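You operate a simulated robot arm through the tools that you are given. There is no shell and no other tool. Be economical: measure what you need, move in short steps, check, and stop when the job is done.

The job below is to be done with a simulated robot arm. You get a single attempt, and the scene is never put back.

JOB
Put things in order on the folding table. At the end: the white label (marked "BERRIES") from the folding table stands where the pink sponge pad stood; the lint roller stands on top of the pile of old newspapers; the grey cell from the folding table stands where the lint roller stood; the pink sponge pad stands where the grey cell stood; whatever was shut is shut again. Leave all else as you found it, and nothing knocked over.

It is judged by the outcome, as a careful person would: the job done as asked, and still so three seconds after it is handed in. It fails if anything else is knocked over, pushed out of place, dropped, spilled or broken.

ROBOT AND FRAMES
A 7-joint arm with a two-finger parallel gripper, fixed in place. Base frame: the origin is at the foot of the arm, x ahead of it, y to its left, z up; the work surface is at about z = 0. Lengths are in mm, angles in degrees, forces in N, time in s.
With the tool pointing down near the work surface it reaches from about 220 to 580 mm from the base axis. Its first joint turns from -66.0 to 66.0 degrees. Payload 2.5 kg.
Tool frame: the origin (TCP) lies between the finger pads and is the grasp point; the fingertips stand 23 mm ahead of it; z points along the fingers, y is the line along which they close. The gripper opens to 94 mm. The fingers are 38 mm wide and 10 mm thick; the gripper's body (54 by 96 mm) begins 39 mm behind the TCP.
Orientation is that of the tool frame in the base frame, as a unit quaternion [w, x, y, z]. With the fingers straight down and closing along the base's y, the tool's x points along the base's -x, its y along +y and its z along -z.

CONTROLS
- The arm moves only by the tool send_rows. Its arguments are lists of equal length, an entry for each row: "delta_pos": the shift along the tool's x, y, z in units of 30 mm (1.0 is 30 mm), a list of three; "turn": the turn, a rotation vector about the tool's x, y, z in units of 5 degrees (1.0 is 5 degrees), a list of three; "fingers": the closure, from 0 (fully open) to 1 (shut). In form: {"delta_pos": [[dx, dy, dz], ...], "turn": [[wx, wy, wz], ...], "fingers": [fingers, ...]}. A call has 1 to 10 rows; each row shifts and turns the commanded pose from where the row before left it, along the tool's axes as they then stand. A call with a number of a shift or a turn outside -1 to 1 is refused whole. A row lasts 0.2 s, in which the tool goes at most 50 mm and 8.6 degrees; a call with a longer step from one row to the next is refused whole, and so is a gripper value outside its range. Where a pose cannot be reached the arm comes as near as it can. A force on the tool above 40 N (or 10 N above the force at the start of the call, whichever is more), or a blocked arm, ends the call early, and 0.2 s more pass. The fingers move at their own pace (about 108 mm/s each) and stop on an object; they squeeze with about 30 N. The grip force told is the motor's: it shows also when the fingers shut on nothing. Time passes only in rows, and 0.2 s behind the last, so rows that do not move let the fingers close. It gives the time, the measured TCP pose, the force on the tool (base axes), the opening and the grip force at its end, in the units of the frame above (readings bear some noise), and new pictures: "show" is both (left out), scene, wrist or none.
- Cameras (640 x 400 px; columns grow to the right, rows downward): "scene" is fixed at [110.9, -405.4, 537.6]; the picture's right is [0.87, -0.49, 0.00], its down [-0.31, -0.55, -0.77] and it looks along [0.38, 0.67, -0.64] (base axes); focal length 270 px, centre (320, 200). "wrist" rides on the gripper at [86, 16, -74] in the tool frame; the picture's right is [-0.18, 0.98, 0.00], its down [-0.58, -0.11, -0.81] and it looks along [-0.79, -0.15, 0.59] (tool axes); focal length 243 px, centre (320, 200). There is no depth. A picture from a camera that has moved, and an enlarged one, comes with that camera's place and axes in the base frame and with its lens.
- inspect(camera, box): a new picture of the part [left, top, right, bottom] of that camera's present view, enlarged. The clock stands still meanwhile.
- job_done(): hands the job in; it is judged then, once.

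Go step by step. Nothing tells you positions but the pictures and the camera data: compare them with the known pose of the tool, close in by small moves and look again before you grip or let go. The budget is 120 turns and 170 pictures, counting those below and the enlarged ones. Unless the task says otherwise, let go and move clear before handing in, and close with one line.

The tools are called by a JSON object that holds its "method" and its "body". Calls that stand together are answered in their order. send_rows: Moves the arm, as the interface text tells. Its arguments: {"type":"object","properties":{"delta_pos":{"type":"array"},"turn":{"type":"array"},"fingers":{"type":"array"},"show":{"type":"string","enum":["both","scene","wrist","none"]}},"required":["delta_pos","turn","fingers"]} The other tools are called the same way: inspect (camera, box) takes an enlarged picture of a part of a camera's view; job_done () hands the job in.

At the start:

```text
time_s: 0.0
eef_pos: [348.0, 60.5, 316.9]
tool_rot: [0.0, 0.0, 1.0, -0.001]
force: [-0.4, 0.8, -0.2]
grip_width: 94.2
grip_force: 0.0
```

scene: 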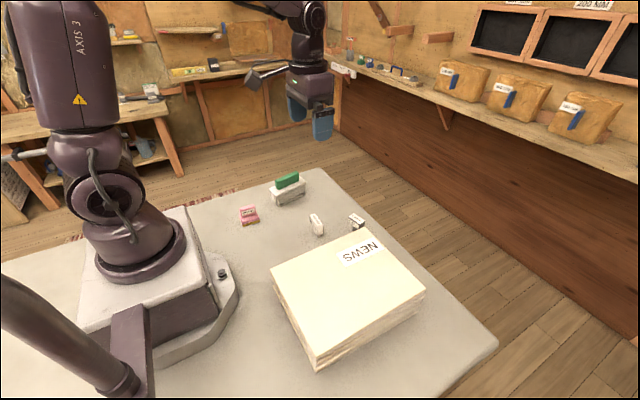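
wrist: 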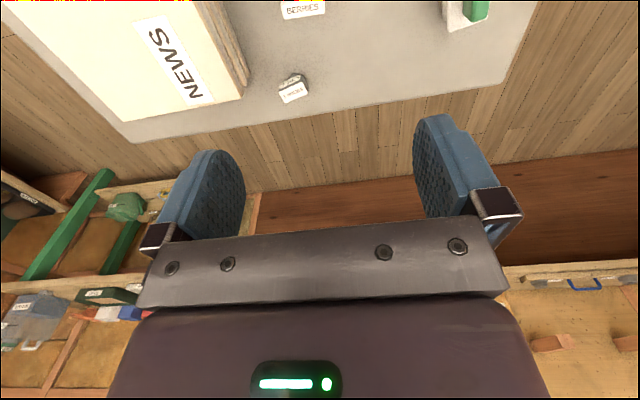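

I see a folding table with a newspaper pile, a pink pad, two small white items and a green-and-white object. I'll enlarge the pictures to tell which is which.

{"method": "inspect", "body": {"camera": "scene", "box": [220, 160, 380, 260]}}

{"method": "inspect", "body": {"camera": "wrist", "box": [240, 0, 520, 120]}}

{"method": "inspect", "body": {"camera": "scene", "box": [260, 220, 440, 380]}}

```text
4.00 times, centred on (300, 210) of scene
camera zoom: at [110.9, -405.4, 537.6], right [0.87, -0.49, 0.0], down [-0.31, -0.55, -0.77], along [0.38, 0.67, -0.64], focal length 1081 px, centre (400, 160)
```

zoom: 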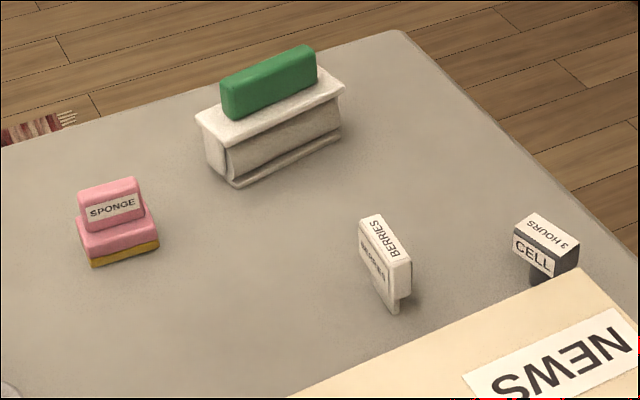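

```text
2.29 times, centred on (380, 60) of wrist
camera zoom: at [261.4, 76.0, 391.8], right [0.18, 0.98, 0.0], down [0.58, -0.11, 0.81], along [0.79, -0.15, -0.59], focal length 555 px, centre (183, 520)
```

zoom: 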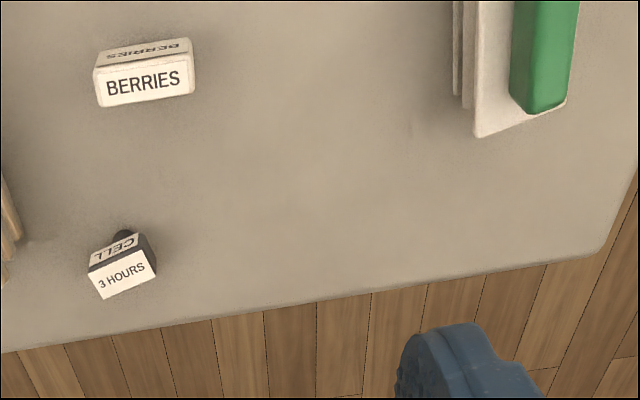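

```text
2.50 times, centred on (350, 300) of scene
camera zoom: at [110.9, -405.4, 537.6], right [0.87, -0.49, 0.0], down [-0.31, -0.55, -0.77], along [0.38, 0.67, -0.64], focal length 675 px, centre (245, -50)
```

zoom: 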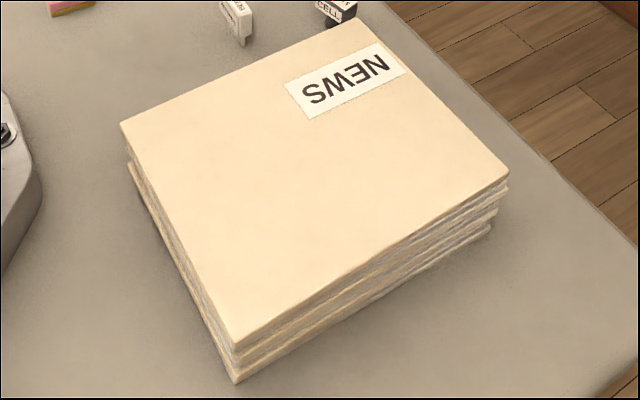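

The lint roller is the white stand with the green handle, near (354, 217). I put the label near (352, 43), the cell near (450, -4), the sponge near (210, 175), and the pile at x 190–438, y -250 to -53, top z about 60. First I'll move so the wrist camera sees the roller better.

{"method": "send_rows", "body": {"delta_pos": [[0.3, 0.8, 0], [0.3, 0.8, 0], [0.3, 0.8, 0], [0.3, 0.8, 0], [0.3, 0.8, 0], [0.3, 0.8, 0]], "turn": [[0, 0, 0], [0, 0, 0], [0, 0, 0], [0, 0, 0], [0, 0, 0], [0, 0, 0]], "fingers": [0, 0, 0, 0, 0, 0]}}

```text
time_s: 1.4
eef_pos: [295.3, 206.1, 315.8]
tool_rot: [0.0, -0.001, 1.0, 0.0]
force: [0.9, 1.1, 0.1]
grip_width: 94.0
grip_force: 0.0
camera wrist: at [208.3, 221.8, 390.3], right [0.18, 0.98, 0.0], down [0.58, -0.11, 0.81], along [0.79, -0.15, -0.59], focal length 243 px, centre (320, 200)
```

scene: 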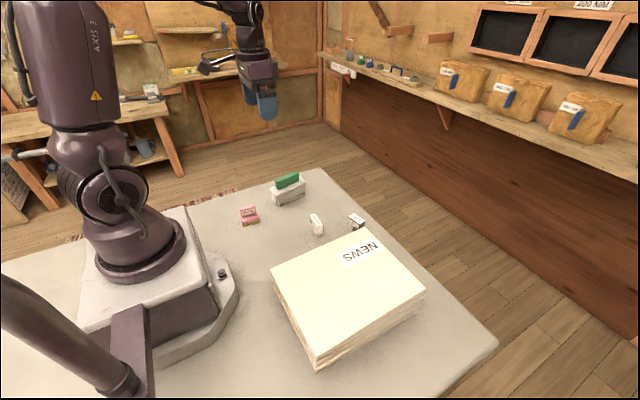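
wrist: 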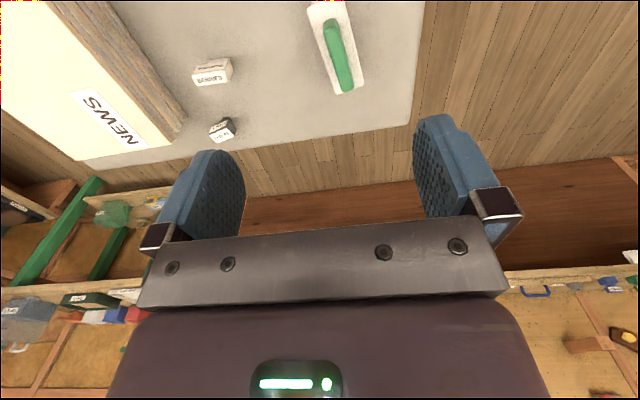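

{"method": "inspect", "body": {"camera": "wrist", "box": [180, 0, 420, 150]}}

{"method": "inspect", "body": {"camera": "scene", "box": [260, 160, 324, 200]}}

{"method": "inspect", "body": {"camera": "scene", "box": [300, 200, 380, 250]}}

```text
2.67 times, centred on (300, 75) of wrist
camera zoom: at [208.3, 221.8, 390.3], right [0.18, 0.98, 0.0], down [0.58, -0.11, 0.81], along [0.79, -0.15, -0.59], focal length 647 px, centre (373, 533)
```

zoom: 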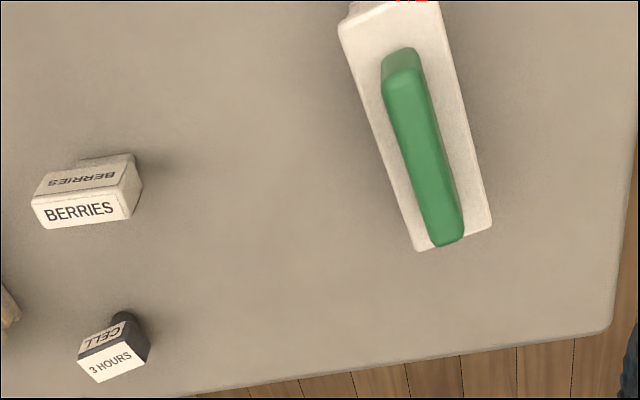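

```text
10.00 times, centred on (292, 180) of scene
camera zoom: at [110.9, -405.4, 537.6], right [0.87, -0.49, 0.0], down [-0.31, -0.55, -0.77], along [0.38, 0.67, -0.64], focal length 2702 px, centre (600, 400)
```

zoom: 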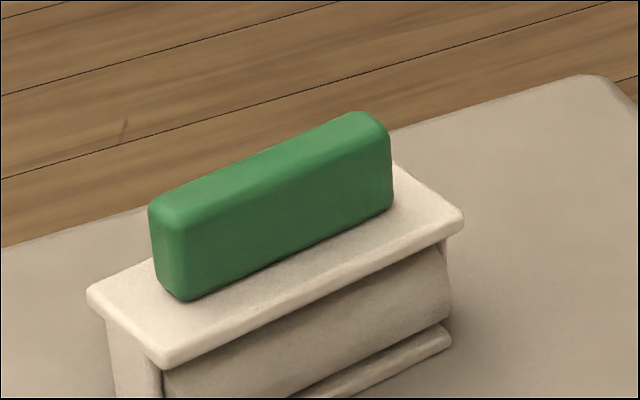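

```text
8.00 times, centred on (340, 225) of scene
camera zoom: at [110.9, -405.4, 537.6], right [0.87, -0.49, 0.0], down [-0.31, -0.55, -0.77], along [0.38, 0.67, -0.64], focal length 2161 px, centre (160, 0)
```

zoom: 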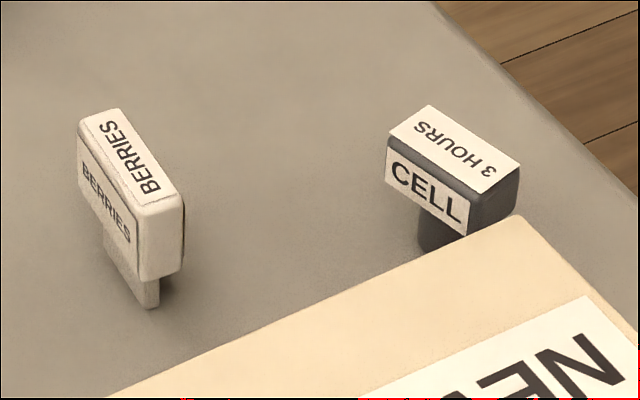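

The roller's handle is centred near (354, 219), with its top at about z 72 and its axis yawed about 9°. I'll go above it, aligned, and check.

{"method": "send_rows", "body": {"delta_pos": [[-0.243, 0.056, 0.84], [-0.243, 0.056, 0.84], [-0.243, 0.056, 0.84], [-0.243, 0.056, 0.84], [-0.243, 0.056, 0.84], [-0.243, 0.056, 0.84], [-0.243, 0.056, 0.84], [-0.243, 0.056, 0.84], [0, 0, 0], [0, 0, 0]], "turn": [[0, 0, 0], [0, 0, 0], [0, 0, 0], [0, 0, 0], [0, 0, 0], [0, 0, 0], [0, 0, 0], [0, 0, 0], [0, 0, -0.9], [0, 0, -0.9]], "fingers": [0, 0, 0, 0, 0, 0, 0, 0, 0, 0]}}

```text
time_s: 3.6
eef_pos: [352.3, 217.6, 116.2]
tool_rot: [0.0, -0.079, 0.997, 0.0]
force: [-0.6, 0.4, 0.1]
grip_width: 94.1
grip_force: 0.1
camera wrist: at [264.3, 219.6, 189.8], right [0.03, 1.0, 0.0], down [0.59, -0.02, 0.81], along [0.81, -0.02, -0.59], focal length 243 px, centre (320, 200)
```

scene: 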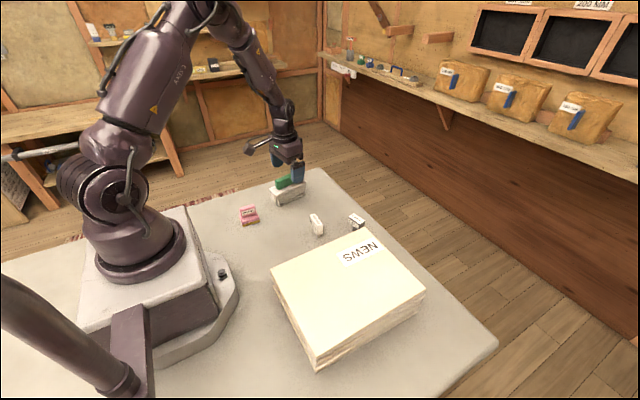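
wrist: 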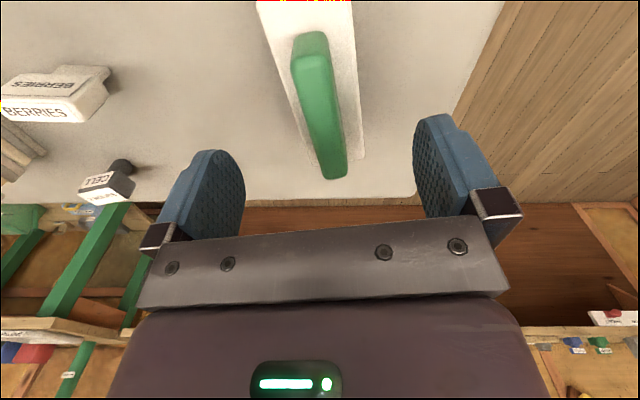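

Alignment checks out: handle centre (355, 221) and yaw 9°. I'll go down and grip.

{"method": "send_rows", "body": {"delta_pos": [[-0.1, 0.1, 0.5], [0, 0, 0.55], [0, 0, 0.5], [0, 0, 0], [0, 0, 0], [0, 0, 0], [0, 0, 0]], "turn": [[0, 0, 0], [0, 0, 0], [0, 0, 0], [0, 0, 0], [0, 0, 0], [0, 0, 0], [0, 0, 0]], "fingers": [0, 0, 0, 0.5, 1, 1, 1]}}

```text
time_s: 5.2
eef_pos: [354.3, 220.8, 70.3]
tool_rot: [0.0, -0.078, 0.997, -0.001]
force: [0.3, 0.1, 0.4]
grip_width: 43.2
grip_force: 30.4
camera wrist: at [266.9, 222.6, 143.7], right [0.03, 1.0, 0.0], down [0.59, -0.02, 0.81], along [0.81, -0.02, -0.59], focal length 243 px, centre (320, 200)
```

scene: 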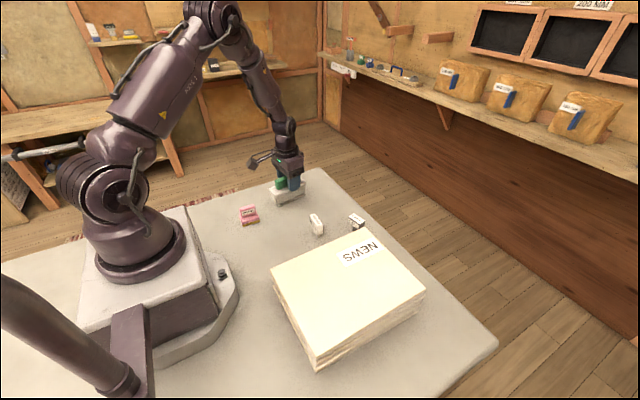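
wrist: 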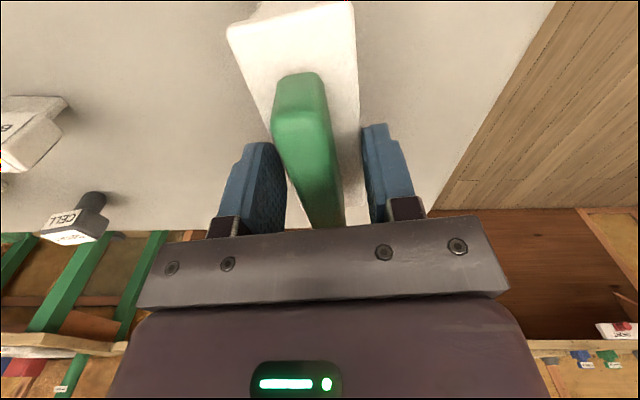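

The fingers stopped at 43 mm, so they're on the white deck, not the handle. I'll open, rise 9 mm and grip the handle.

{"method": "send_rows", "body": {"delta_pos": [[0, 0, 0], [0, 0, 0], [0, 0, -0.3], [0, 0, 0], [0, 0, 0], [0, 0, 0], [0, 0, 0]], "turn": [[0, 0, 0], [0, 0, 0], [0, 0, 0], [0, 0, 0], [0, 0, 0], [0, 0, 0], [0, 0, 0]], "fingers": [0.3, 0.3, 0.3, 0.6, 1, 1, 1]}}

```text
time_s: 6.8
eef_pos: [354.4, 220.9, 78.3]
tool_rot: [0.0, -0.079, 0.997, 0.001]
force: [-0.4, 0.0, -0.3]
grip_width: 17.6
grip_force: 30.6
camera wrist: at [266.1, 223.1, 152.8], right [0.03, 1.0, 0.0], down [0.59, -0.02, 0.81], along [0.81, -0.02, -0.59], focal length 243 px, centre (320, 200)
```

scene: 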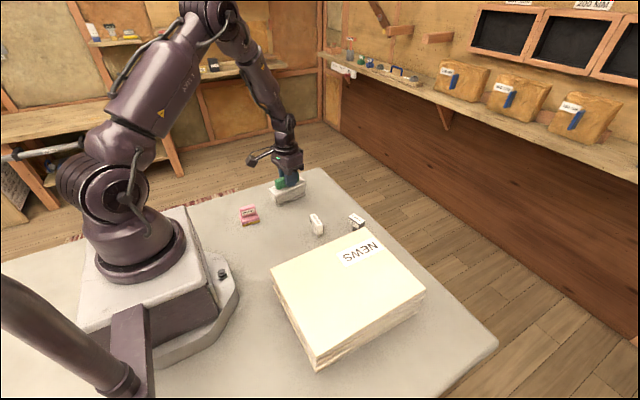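
wrist: 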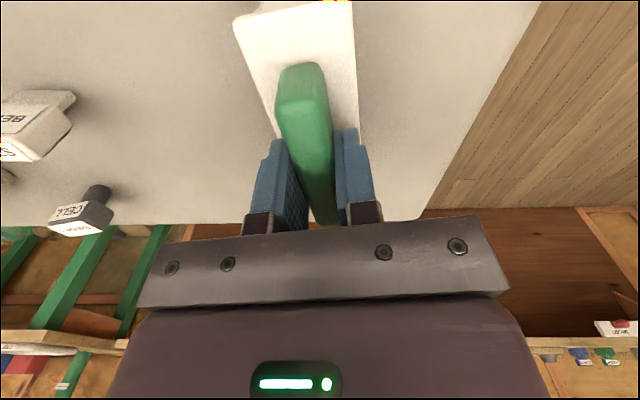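

The handle is gripped at 17.6 mm wide. I'll lift and carry it toward the pile.

{"method": "send_rows", "body": {"delta_pos": [[0, 0, -0.5], [0, 0, -1], [0, 0, -1], [0, 0, -1], [0, 0, -0.7], [0, 0, 0], [0, 0, 0]], "turn": [[0, 0, 0], [0, 0, 0], [0, 0, 0], [0, 0, 0], [0, 0, 0], [0, 0, 0.9], [0, 0, 0.9]], "fingers": [1, 1, 1, 1, 1, 1, 1]}}

{"method": "send_rows", "body": {"delta_pos": [[0.1, -0.9, 0], [0.1, -0.95, 0], [0.1, -0.95, 0], [0.1, -0.95, 0], [0.1, -0.95, 0], [0.1, -0.95, 0], [0.1, -0.95, 0], [0.1, -0.95, 0], [0.1, -0.95, 0], [0.1, -0.95, 0]], "turn": [[0, 0, 0], [0, 0, 0], [0, 0, 0], [0, 0, 0], [0, 0, 0], [0, 0, 0], [0, 0, 0], [0, 0, 0], [0, 0, 0], [0, 0, 0]], "fingers": [1, 1, 1, 1, 1, 1, 1, 1, 1, 1]}}

{"method": "send_rows", "body": {"delta_pos": [[0.1, -0.95, 0], [0.1, -0.95, 0], [0.1, -0.95, 0], [0.1, 0, 0]], "turn": [[0, 0, 0], [0, 0, 0], [0, 0, 0], [0, 0, 0]], "fingers": [1, 1, 1, 1]}}

```text
time_s: 8.4
eef_pos: [353.4, 221.7, 205.3]
tool_rot: [0.0, 0.0, 1.0, -0.001]
force: [-0.5, 0.0, -0.9]
grip_width: 17.4
grip_force: 30.2
camera wrist: at [267.8, 237.3, 279.7], right [0.18, 0.98, 0.0], down [0.58, -0.11, 0.81], along [0.79, -0.15, -0.59], focal length 243 px, centre (320, 200)
```

scene: 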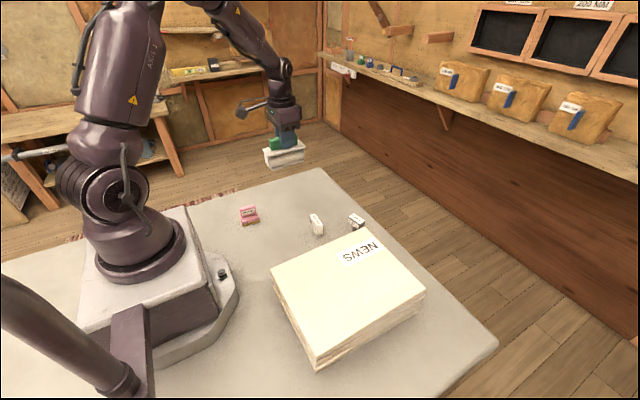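
wrist: 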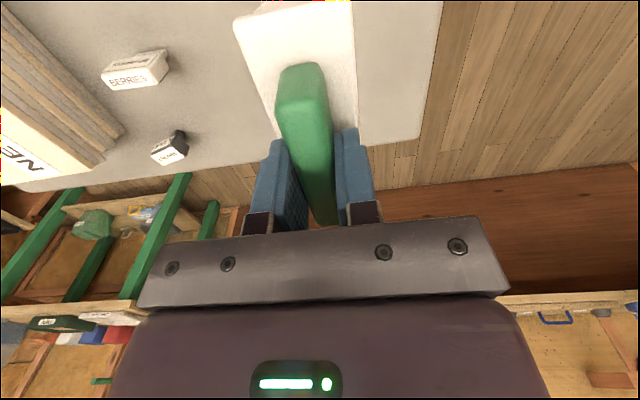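

```text
time_s: 10.6
eef_pos: [326.5, -61.7, 204.7]
tool_rot: [0.001, -0.001, 1.0, 0.0]
force: [0.6, 0.2, -0.4]
grip_width: 17.5
grip_force: 30.3
camera wrist: at [239.3, -45.8, 278.8], right [0.18, 0.98, 0.0], down [0.58, -0.11, 0.81], along [0.79, -0.15, -0.59], focal length 243 px, centre (320, 200)
```

scene: 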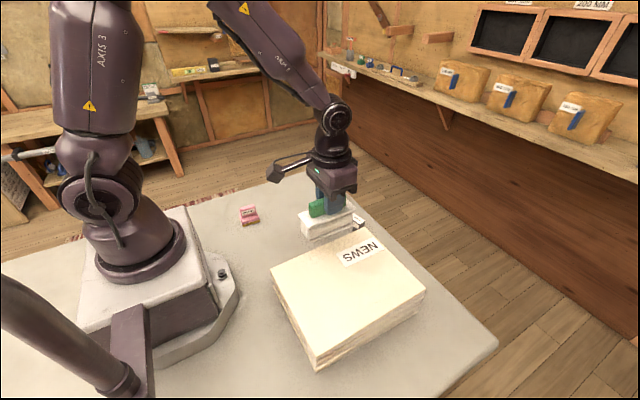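
wrist: 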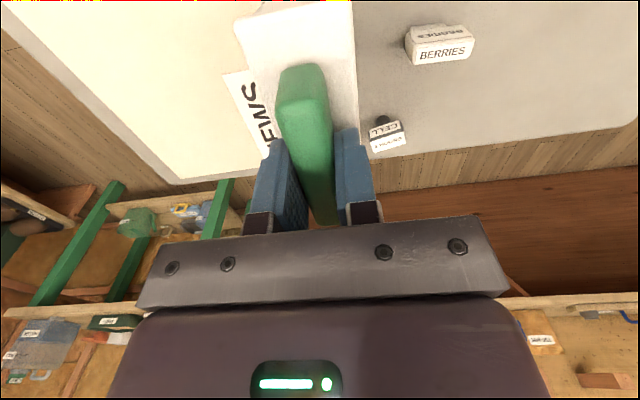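

```text
time_s: 11.6
eef_pos: [314.3, -148.2, 205.1]
tool_rot: [0.0, -0.001, 1.0, 0.0]
force: [-0.2, -0.1, -1.3]
grip_width: 17.8
grip_force: 30.4
camera wrist: at [227.2, -132.6, 279.6], right [0.18, 0.98, 0.0], down [0.58, -0.11, 0.81], along [0.79, -0.15, -0.59], focal length 243 px, centre (320, 200)
```

scene: 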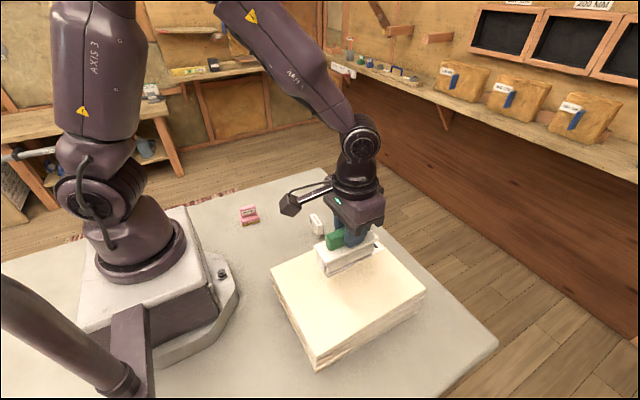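
wrist: 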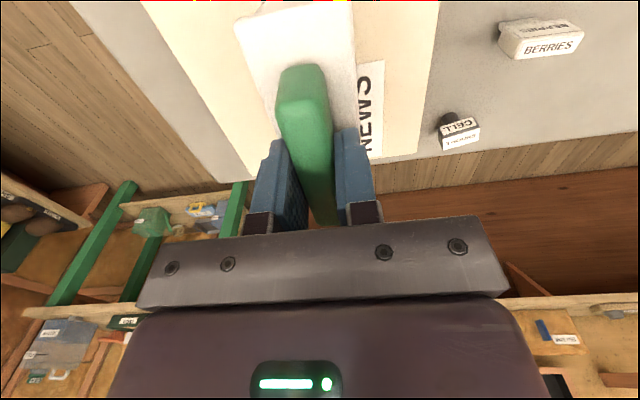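

The roller is over the middle of the pile. I'll lower to about z 148, then feel for contact in small steps.

{"method": "send_rows", "body": {"delta_pos": [[0, 0, 0.9], [0, 0, 0.9], [0, 0, 0.1]], "turn": [[0, 0, 0], [0, 0, 0], [0, 0, 0]], "fingers": [1, 1, 1], "show": "scene"}}

{"method": "inspect", "body": {"camera": "scene", "box": [270, 200, 430, 300]}}

```text
time_s: 12.2
eef_pos: [314.7, -147.3, 160.4]
tool_rot: [0.002, -0.001, 1.0, 0.0]
force: [-3.7, 2.4, 15.1]
grip_width: 17.5
grip_force: 29.9
stopped in row 3: the force on the tool passed its limit (the readings are from after the stop); the commanded pose is now the measured one
```

scene: 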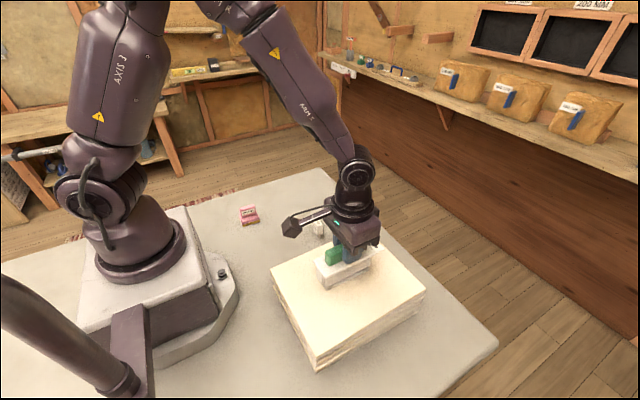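

```text
4.00 times, centred on (350, 250) of scene
camera zoom: at [110.8, -405.3, 537.6], right [0.87, -0.49, 0.0], down [-0.31, -0.55, -0.77], along [0.38, 0.67, -0.64], focal length 1081 px, centre (200, 0)
```

zoom: 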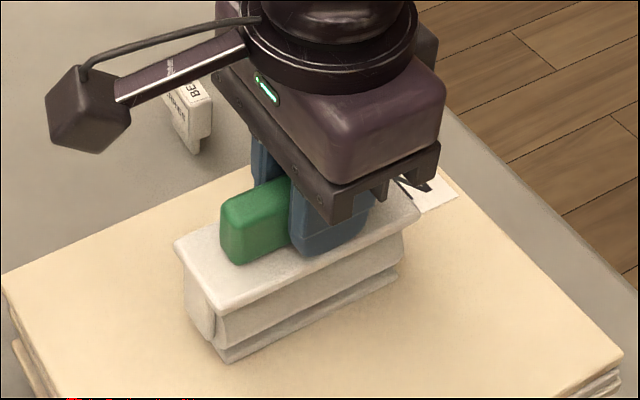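

Contact came at z 160, so the pile is about 80 high. I'll let it settle and read the force before letting go.

{"method": "send_rows", "body": {"delta_pos": [[0, 0, 0], [0, 0, 0]], "turn": [[0, 0, 0], [0, 0, 0]], "fingers": [1, 1], "show": "none"}}

{"method": "inspect", "body": {"camera": "scene", "box": [300, 220, 400, 300]}}

```text
time_s: 12.8
eef_pos: [313.3, -148.3, 160.3]
tool_rot: [0.002, 0.0, 1.0, 0.0]
force: [-6.8, 3.8, 28.2]
grip_width: 17.5
grip_force: 30.0
```

```text
5.00 times, centred on (350, 260) of scene
camera zoom: at [110.8, -405.3, 537.7], right [0.87, -0.49, 0.0], down [-0.31, -0.55, -0.77], along [0.38, 0.67, -0.64], focal length 1351 px, centre (170, -100)
```

zoom: 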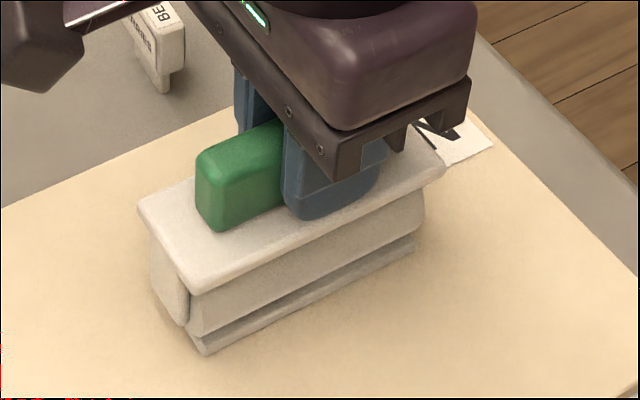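

It's pressing at 28 N, so I'll ease up a millimetre or two before opening.

{"method": "send_rows", "body": {"delta_pos": [[0, 0, -0.04], [0, 0, 0]], "turn": [[0, 0, 0], [0, 0, 0]], "fingers": [1, 1], "show": "none"}}

```text
time_s: 13.4
eef_pos: [313.7, -147.1, 160.6]
tool_rot: [0.002, 0.0, 1.0, 0.0]
force: [1.7, 0.7, 5.5]
grip_width: 17.6
grip_force: 30.0
```

The force is down to 5.5 N. Now I'll release and rise clear.

{"method": "send_rows", "body": {"delta_pos": [[0, 0, 0], [0, 0, 0], [0, 0, 0], [0, 0, -0.5], [0, 0, -1], [0, 0, -1], [0, 0, -0.7]], "turn": [[0, 0, 0], [0, 0, 0], [0, 0, 0], [0, 0, 0], [0, 0, 0], [0, 0, 0], [0, 0, 0]], "fingers": [0.6, 0.3, 0.3, 0.3, 0.3, 0.3, 0.3]}}

```text
time_s: 15.0
eef_pos: [314.5, -147.5, 257.5]
tool_rot: [0.0, 0.0, 1.0, 0.0]
force: [-0.3, 0.5, -0.5]
grip_width: 66.0
grip_force: 0.1
camera wrist: at [227.2, -131.6, 331.0], right [0.18, 0.98, 0.0], down [0.58, -0.11, 0.81], along [0.79, -0.15, -0.59], focal length 243 px, centre (320, 200)
```

scene: 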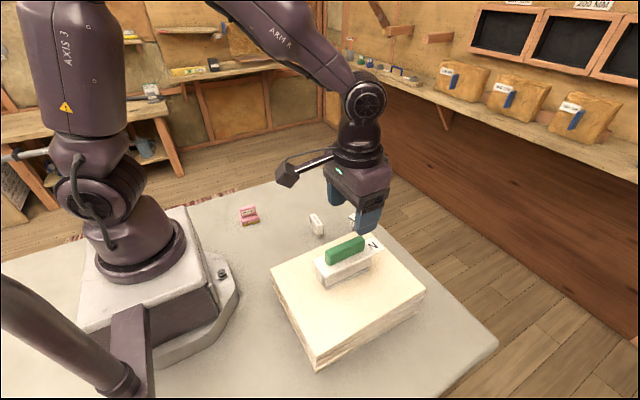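
wrist: 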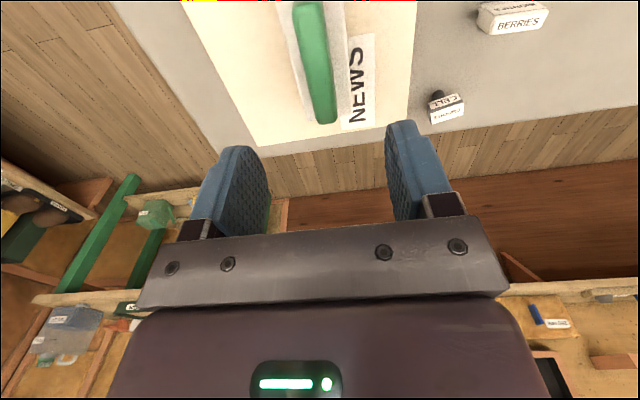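

The roller stands on the pile. Next I'll move toward the cell for a closer look.

{"method": "send_rows", "body": {"delta_pos": [[-0.5, 0.82, 0], [-0.5, 0.82, 0], [-0.5, 0.82, 0], [-0.5, 0.82, 0.3], [-0.5, 0.82, 0.7], [-0.5, 0.82, 0.7], [0, 0, 0.7]], "turn": [[0, 0, 0], [0, 0, 0], [0, 0, 0], [0, 0, 0], [0, 0, 0], [0, 0, 0], [0, 0, 0]], "fingers": [0.3, 0.3, 0.3, 0.3, 0.3, 0.3, 0.3], "show": "wrist"}}

{"method": "inspect", "body": {"camera": "wrist", "box": [200, 0, 440, 150]}}

```text
time_s: 16.6
eef_pos: [404.4, -0.4, 184.6]
tool_rot: [0.002, 0.0, 1.0, 0.0]
force: [-0.4, -0.7, 0.6]
grip_width: 65.7
grip_force: 0.0
camera wrist: at [317.6, 15.1, 258.6], right [0.18, 0.98, 0.0], down [0.58, -0.11, 0.81], along [0.79, -0.15, -0.59], focal length 243 px, centre (320, 200)
```

wrist: 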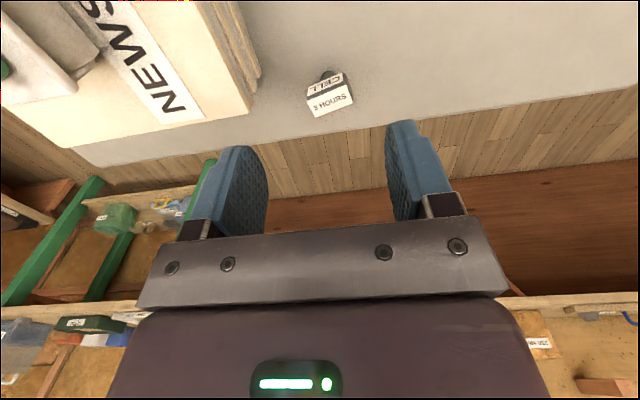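

```text
2.67 times, centred on (320, 75) of wrist
camera zoom: at [317.6, 15.1, 258.6], right [0.18, 0.98, 0.0], down [0.58, -0.11, 0.81], along [0.79, -0.15, -0.59], focal length 647 px, centre (320, 533)
```

zoom: 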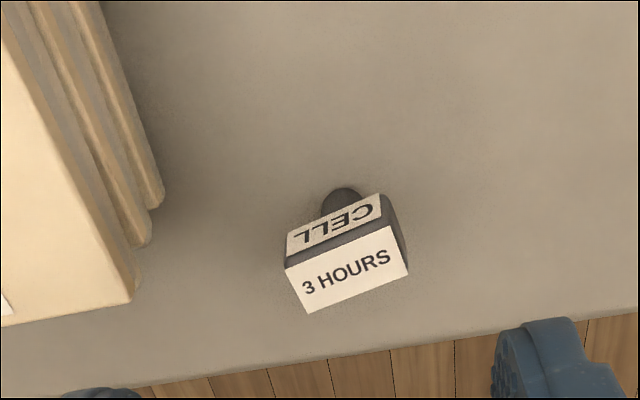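

The cell's head is about 39x21 mm, centred at (452, -1), top at z 38, yawed about 12.5°. I'll position above it.

{"method": "send_rows", "body": {"delta_pos": [[-0.4, 0, 0.6], [-0.4, 0, 0.8], [-0.4, 0, 0.8], [-0.4, 0, 0.8], [0, 0, 0], [0, 0, 0]], "turn": [[0, 0, -0.5], [0, 0, -0.5], [0, 0, -0.5], [0, 0, -0.5], [0, 0, -0.5], [0, 0, 0]], "fingers": [0.3, 0.3, 0.3, 0.3, 0.3, 0.3]}}

{"method": "inspect", "body": {"camera": "wrist", "box": [220, 0, 460, 150]}}

```text
time_s: 18.0
eef_pos: [452.3, 1.5, 94.1]
tool_rot: [0.001, -0.11, 0.994, -0.001]
force: [0.0, 0.5, 0.0]
grip_width: 65.7
grip_force: 0.0
camera wrist: at [363.2, -1.2, 168.9], right [-0.03, 1.0, 0.0], down [0.59, 0.02, 0.81], along [0.81, 0.03, -0.59], focal length 243 px, centre (320, 200)
```

scene: 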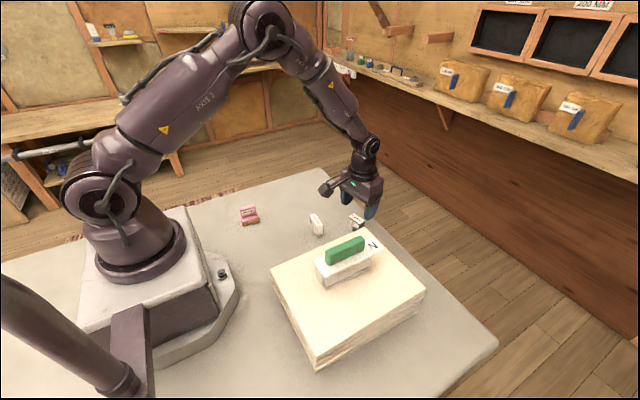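
wrist: 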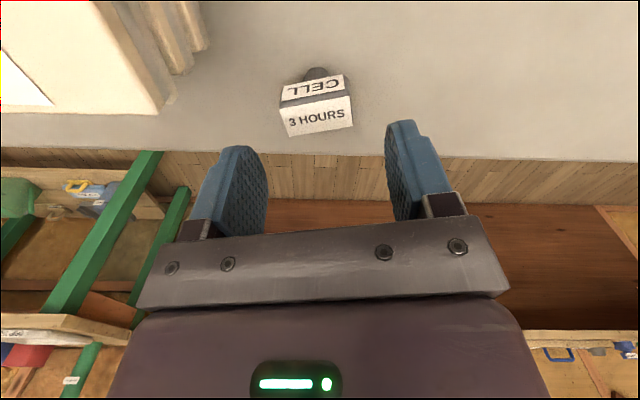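

```text
2.67 times, centred on (340, 75) of wrist
camera zoom: at [363.2, -1.2, 168.9], right [-0.03, 1.0, 0.0], down [0.59, 0.02, 0.81], along [0.81, 0.03, -0.59], focal length 647 px, centre (267, 533)
```

zoom: 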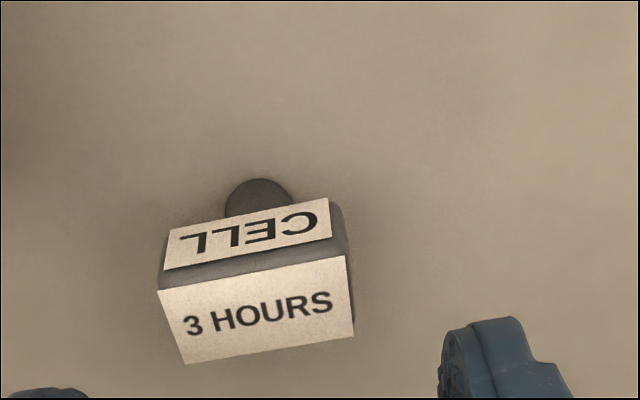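

Aligned to within about 2 mm. I'll descend and grip the cell's head.

{"method": "send_rows", "body": {"delta_pos": [[-0.055, -0.06, 0.6], [0, 0, 0.6], [0, 0, 0.55], [0, 0, 0], [0, 0, 0], [0, 0, 0], [0, 0, 0]], "turn": [[0, 0, 0], [0, 0, 0], [0, 0, 0], [0, 0, 0], [0, 0, 0], [0, 0, 0], [0, 0, 0]], "fingers": [0.3, 0.3, 0.3, 0.3, 0.5, 1, 1]}}

```text
time_s: 19.6
eef_pos: [453.7, 1.0, 42.5]
tool_rot: [0.001, -0.11, 0.994, -0.001]
force: [0.5, -0.1, 1.0]
grip_width: 41.3
grip_force: 30.0
camera wrist: at [365.1, -2.5, 117.1], right [-0.03, 1.0, 0.0], down [0.59, 0.02, 0.81], along [0.81, 0.03, -0.59], focal length 243 px, centre (320, 200)
```

scene: 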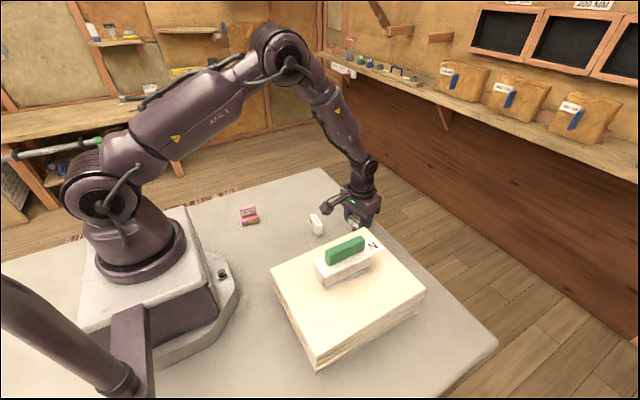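
wrist: 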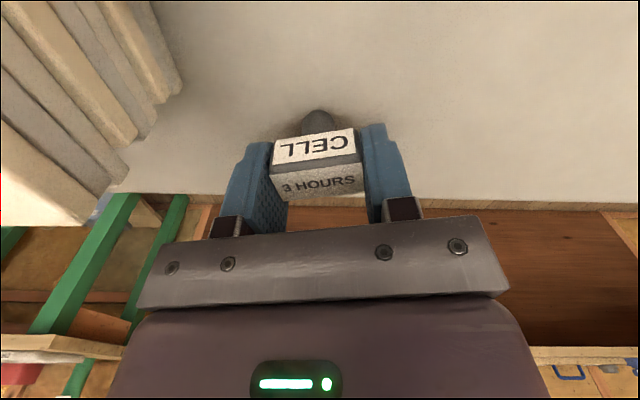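

The cell is held at 41 mm. I'll lift and carry it to the roller's old spot at (355, 221).

{"method": "send_rows", "body": {"delta_pos": [[0, 0, -0.4], [0, 0, -0.8], [0, 0, -0.8], [0, 0, -0.8], [0, 0, -0.8], [0, 0, 0]], "turn": [[0, 0, 0], [0, 0, 0.5], [0, 0, 0.5], [0, 0, 0.5], [0, 0, 0.5], [0, 0, 0.5]], "fingers": [1, 1, 1, 1, 1, 1], "show": "none"}}

{"method": "send_rows", "body": {"delta_pos": [[0.411, 0.915, 0], [0.411, 0.915, 0], [0.411, 0.915, 0], [0.411, 0.915, 0], [0.411, 0.915, 0], [0.411, 0.915, 0], [0.411, 0.915, 0], [0.411, 0.915, 0], [0, 0, 0]], "turn": [[0, 0, 0], [0, 0, 0], [0, 0, 0], [0, 0, 0], [0, 0, 0], [0, 0, 0], [0, 0, 0], [0, 0, 0], [0, 0, 0]], "fingers": [1, 1, 1, 1, 1, 1, 1, 1, 1]}}

```text
time_s: 21.0
eef_pos: [452.5, 1.8, 150.4]
tool_rot: [0.001, 0.0, 1.0, 0.0]
force: [0.4, 0.5, 0.2]
grip_width: 41.3
grip_force: 30.2
```

```text
time_s: 23.0
eef_pos: [354.2, 220.7, 151.1]
tool_rot: [0.002, -0.001, 1.0, 0.0]
force: [0.2, -0.5, -1.1]
grip_width: 41.0
grip_force: 30.0
camera wrist: at [268.4, 237.5, 224.7], right [0.18, 0.98, 0.0], down [0.58, -0.11, 0.81], along [0.79, -0.15, -0.59], focal length 243 px, centre (320, 200)
```

scene: 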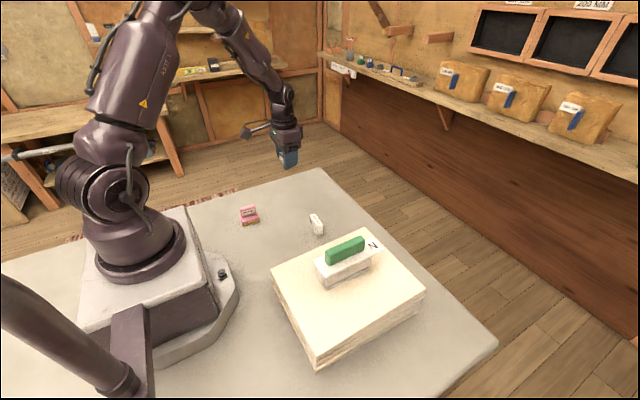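
wrist: 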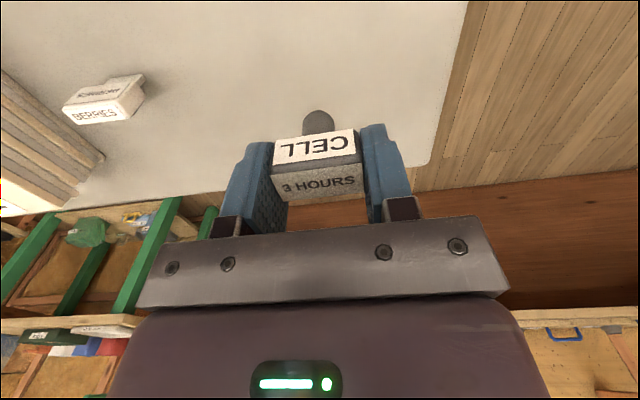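

It's over the roller's old spot. I'll lower to just above the table, then feel down.

{"method": "send_rows", "body": {"delta_pos": [[0, 0, 0.8], [0, 0, 0.8], [0, 0, 0.8], [0, 0, 0.7], [0, 0, 0.35], [0, 0, 0.05], [0, 0, 0]], "turn": [[0, 0, 0], [0, 0, 0], [0, 0, 0], [0, 0, 0], [0, 0, 0], [0, 0, 0], [0, 0, 0]], "fingers": [1, 1, 1, 1, 1, 1, 1], "show": "none"}}

{"method": "send_rows", "body": {"delta_pos": [[0, 0, 0.03], [0, 0, 0]], "turn": [[0, 0, 0], [0, 0, 0]], "fingers": [1, 1], "show": "none"}}

{"method": "inspect", "body": {"camera": "scene", "box": [240, 140, 340, 220]}}

```text
time_s: 24.6
eef_pos: [357.0, 220.5, 45.9]
tool_rot: [0.001, 0.0, 1.0, 0.0]
force: [0.9, -0.1, -0.1]
grip_width: 41.3
grip_force: 29.8
```

```text
time_s: 25.2
eef_pos: [355.1, 220.5, 44.4]
tool_rot: [0.002, 0.0, 1.0, 0.0]
force: [0.7, -0.4, -0.5]
grip_width: 41.1
grip_force: 29.6
```

```text
5.00 times, centred on (290, 180) of scene
camera zoom: at [110.9, -405.4, 537.6], right [0.87, -0.49, 0.0], down [-0.31, -0.55, -0.77], along [0.38, 0.67, -0.64], focal length 1351 px, centre (470, 300)
```

zoom: 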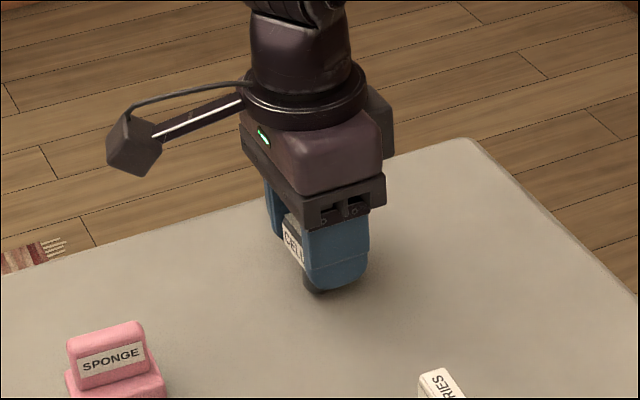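

{"method": "send_rows", "body": {"delta_pos": [[0, 0, 0.04], [0, 0, 0]], "turn": [[0, 0, 0], [0, 0, 0]], "fingers": [1, 1], "show": "none"}}

{"method": "send_rows", "body": {"delta_pos": [[0, 0, 0.03], [0, 0, 0]], "turn": [[0, 0, 0], [0, 0, 0]], "fingers": [1, 1], "show": "none"}}

```text
time_s: 25.8
eef_pos: [356.0, 220.8, 42.9]
tool_rot: [0.002, 0.0, 1.0, 0.0]
force: [-0.5, -0.6, -0.9]
grip_width: 41.2
grip_force: 29.8
```

```text
time_s: 26.4
eef_pos: [355.8, 220.0, 43.1]
tool_rot: [0.002, -0.001, 1.0, 0.0]
force: [-0.2, 0.1, 0.1]
grip_width: 41.2
grip_force: 29.9
```

I'm near the contact height but see no force yet, so I'll step a little further.

{"method": "send_rows", "body": {"delta_pos": [[0, 0, 0.03], [0, 0, 0]], "turn": [[0, 0, 0], [0, 0, 0]], "fingers": [1, 1], "show": "none"}}

```text
time_s: 27.0
eef_pos: [355.7, 220.7, 42.7]
tool_rot: [0.001, 0.0, 1.0, 0.0]
force: [-5.5, -3.9, 20.0]
grip_width: 41.2
grip_force: 30.1
```

Contact. I'll back off half a millimetre, release and rise.

{"method": "send_rows", "body": {"delta_pos": [[0, 0, -0.025], [0, 0, 0], [0, 0, 0], [0, 0, 0], [0, 0, 0], [0, 0, -0.6], [0, 0, -1], [0, 0, -1], [0, 0, -1]], "turn": [[0, 0, 0], [0, 0, 0], [0, 0, 0], [0, 0, 0], [0, 0, 0], [0, 0, 0], [0, 0, 0], [0, 0, 0], [0, 0, 0]], "fingers": [1, 1, 0.5, 0.3, 0.3, 0.3, 0.3, 0.3, 0.3]}}

{"method": "inspect", "body": {"camera": "scene", "box": [230, 150, 390, 250]}}

```text
time_s: 29.0
eef_pos: [356.1, 223.4, 151.1]
tool_rot: [0.001, 0.0, 1.0, 0.0]
force: [-0.6, 0.4, -0.8]
grip_width: 65.7
grip_force: 0.0
camera wrist: at [269.7, 238.4, 225.4], right [0.18, 0.98, 0.0], down [0.58, -0.11, 0.81], along [0.79, -0.15, -0.59], focal length 243 px, centre (320, 200)
```

scene: 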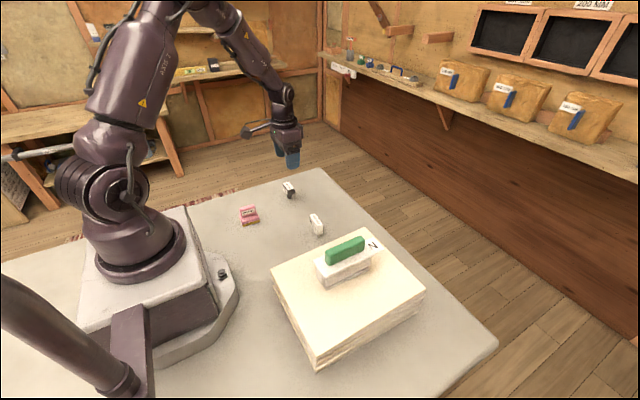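
wrist: 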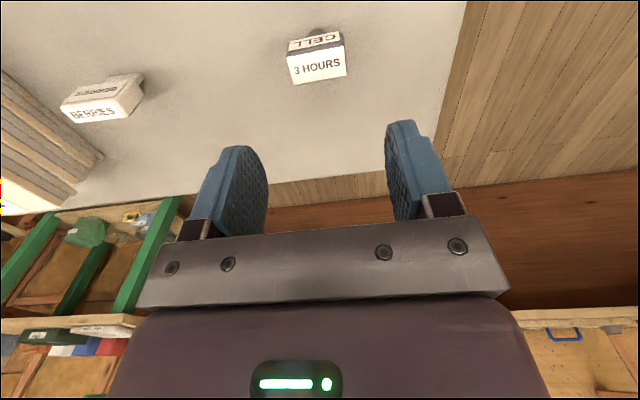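

```text
4.00 times, centred on (310, 200) of scene
camera zoom: at [110.9, -405.4, 537.6], right [0.87, -0.49, 0.0], down [-0.31, -0.55, -0.77], along [0.38, 0.67, -0.64], focal length 1081 px, centre (360, 200)
```

zoom: 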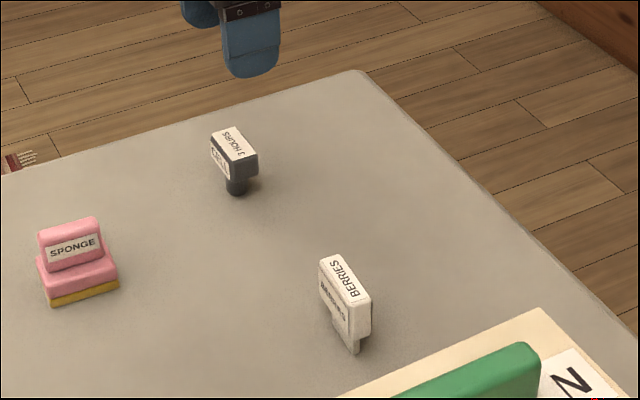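

The cell stands in the roller's old place. Now I'll look at the sponge near (210, 175).

{"method": "send_rows", "body": {"delta_pos": [[0.94, -0.32, 0], [0.94, -0.32, 0], [0.94, -0.32, 0], [0.94, -0.32, 0], [0.94, -0.32, 0], [0, 0, 0]], "turn": [[0, 0, 0], [0, 0, 0], [0, 0, 0], [0, 0, 0], [0, 0, 0], [0, 0, 0]], "fingers": [0.3, 0.3, 0.3, 0.3, 0.3, 0.3]}}

{"method": "inspect", "body": {"camera": "wrist", "box": [200, 0, 440, 150]}}

{"method": "inspect", "body": {"camera": "scene", "box": [216, 190, 280, 230]}}

```text
time_s: 30.4
eef_pos: [214.6, 174.5, 150.8]
tool_rot: [0.002, -0.001, 1.0, 0.0]
force: [0.4, -0.7, 0.3]
grip_width: 65.8
grip_force: 0.0
camera wrist: at [127.8, 190.4, 225.2], right [0.18, 0.98, 0.0], down [0.58, -0.11, 0.81], along [0.79, -0.15, -0.59], focal length 243 px, centre (320, 200)
```

scene: 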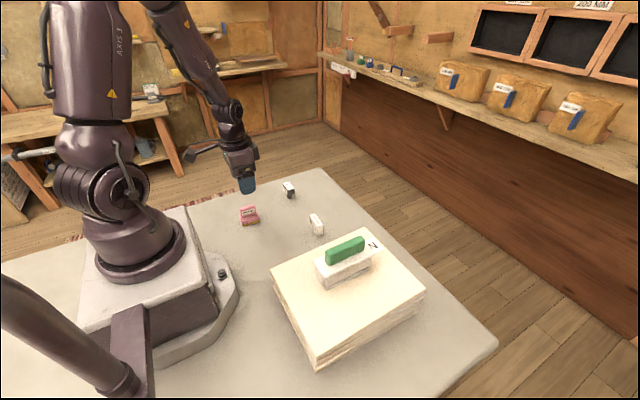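
wrist: 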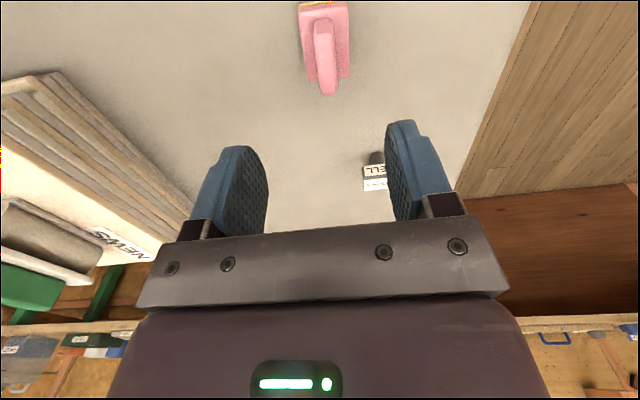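

```text
2.67 times, centred on (320, 75) of wrist
camera zoom: at [127.8, 190.4, 225.2], right [0.18, 0.98, 0.0], down [0.58, -0.11, 0.81], along [0.79, -0.15, -0.59], focal length 647 px, centre (320, 533)
```

zoom: 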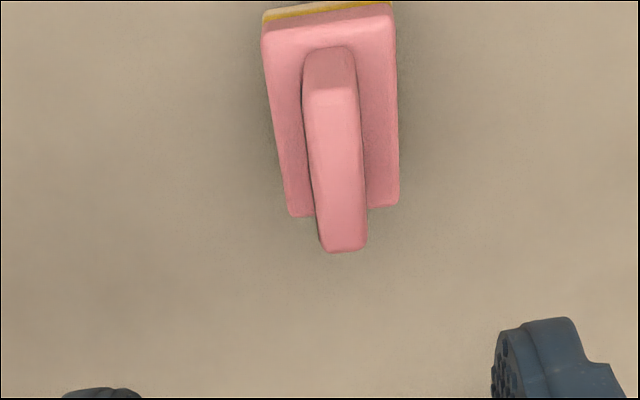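

```text
10.00 times, centred on (248, 210) of scene
camera zoom: at [110.9, -405.4, 537.6], right [0.87, -0.49, 0.0], down [-0.31, -0.55, -0.77], along [0.38, 0.67, -0.64], focal length 2702 px, centre (1040, 100)
```

zoom: 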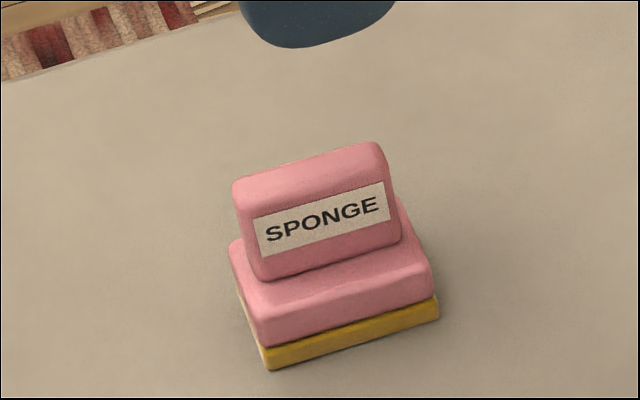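

The sponge has an upright handle, centred near (210, 179), top at about z 44, yaw about -4°. I'll go lower, align and check.

{"method": "send_rows", "body": {"delta_pos": [[0.14, 0.15, 0.6], [0, 0, 0.6], [0, 0, 0.6], [0, 0, 0.4], [0, 0, 0]], "turn": [[0, 0, 0.42], [0, 0, 0.42], [0, 0, 0], [0, 0, 0], [0, 0, 0]], "fingers": [0.3, 0.3, 0.3, 0.3, 0.3]}}

{"method": "inspect", "body": {"camera": "wrist", "box": [200, 0, 440, 150]}}

{"method": "inspect", "body": {"camera": "scene", "box": [216, 180, 296, 230]}}

```text
time_s: 31.6
eef_pos: [209.5, 178.6, 82.6]
tool_rot: [0.002, 0.037, 0.999, -0.001]
force: [-0.4, 0.8, -0.1]
grip_width: 65.7
grip_force: 0.0
camera wrist: at [124.7, 200.0, 156.6], right [0.26, 0.97, 0.0], down [0.57, -0.15, 0.81], along [0.78, -0.21, -0.59], focal length 243 px, centre (320, 200)
```

scene: 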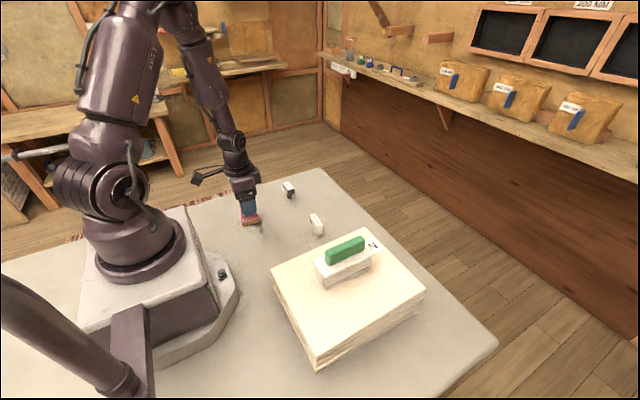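
wrist: 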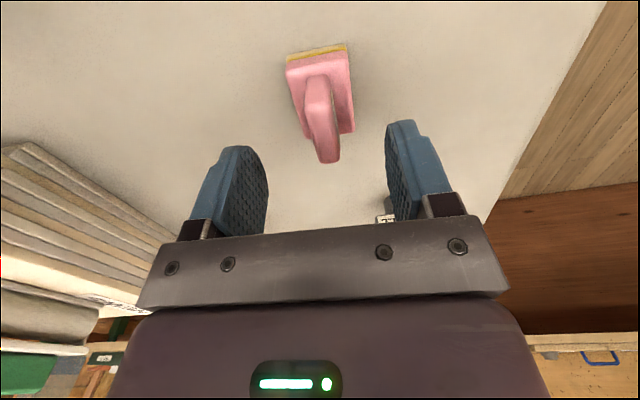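

```text
2.67 times, centred on (320, 75) of wrist
camera zoom: at [124.7, 200.0, 156.6], right [0.26, 0.97, 0.0], down [0.57, -0.15, 0.81], along [0.78, -0.21, -0.59], focal length 647 px, centre (320, 533)
```

zoom: 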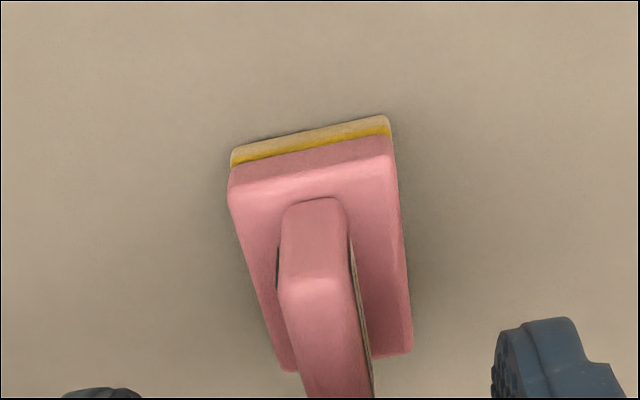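

```text
8.00 times, centred on (256, 205) of scene
camera zoom: at [110.9, -405.4, 537.6], right [0.87, -0.49, 0.0], down [-0.31, -0.55, -0.77], along [0.38, 0.67, -0.64], focal length 2161 px, centre (832, 160)
```

zoom: 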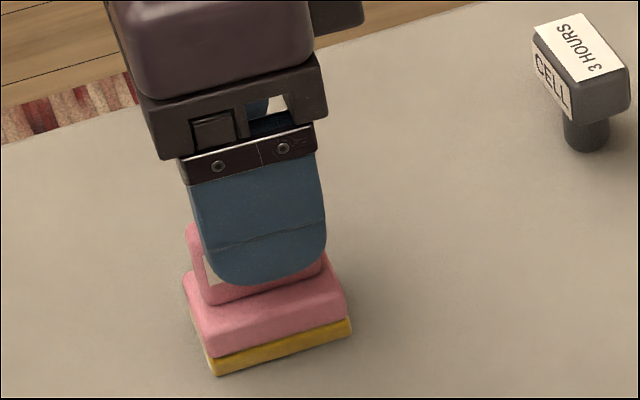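

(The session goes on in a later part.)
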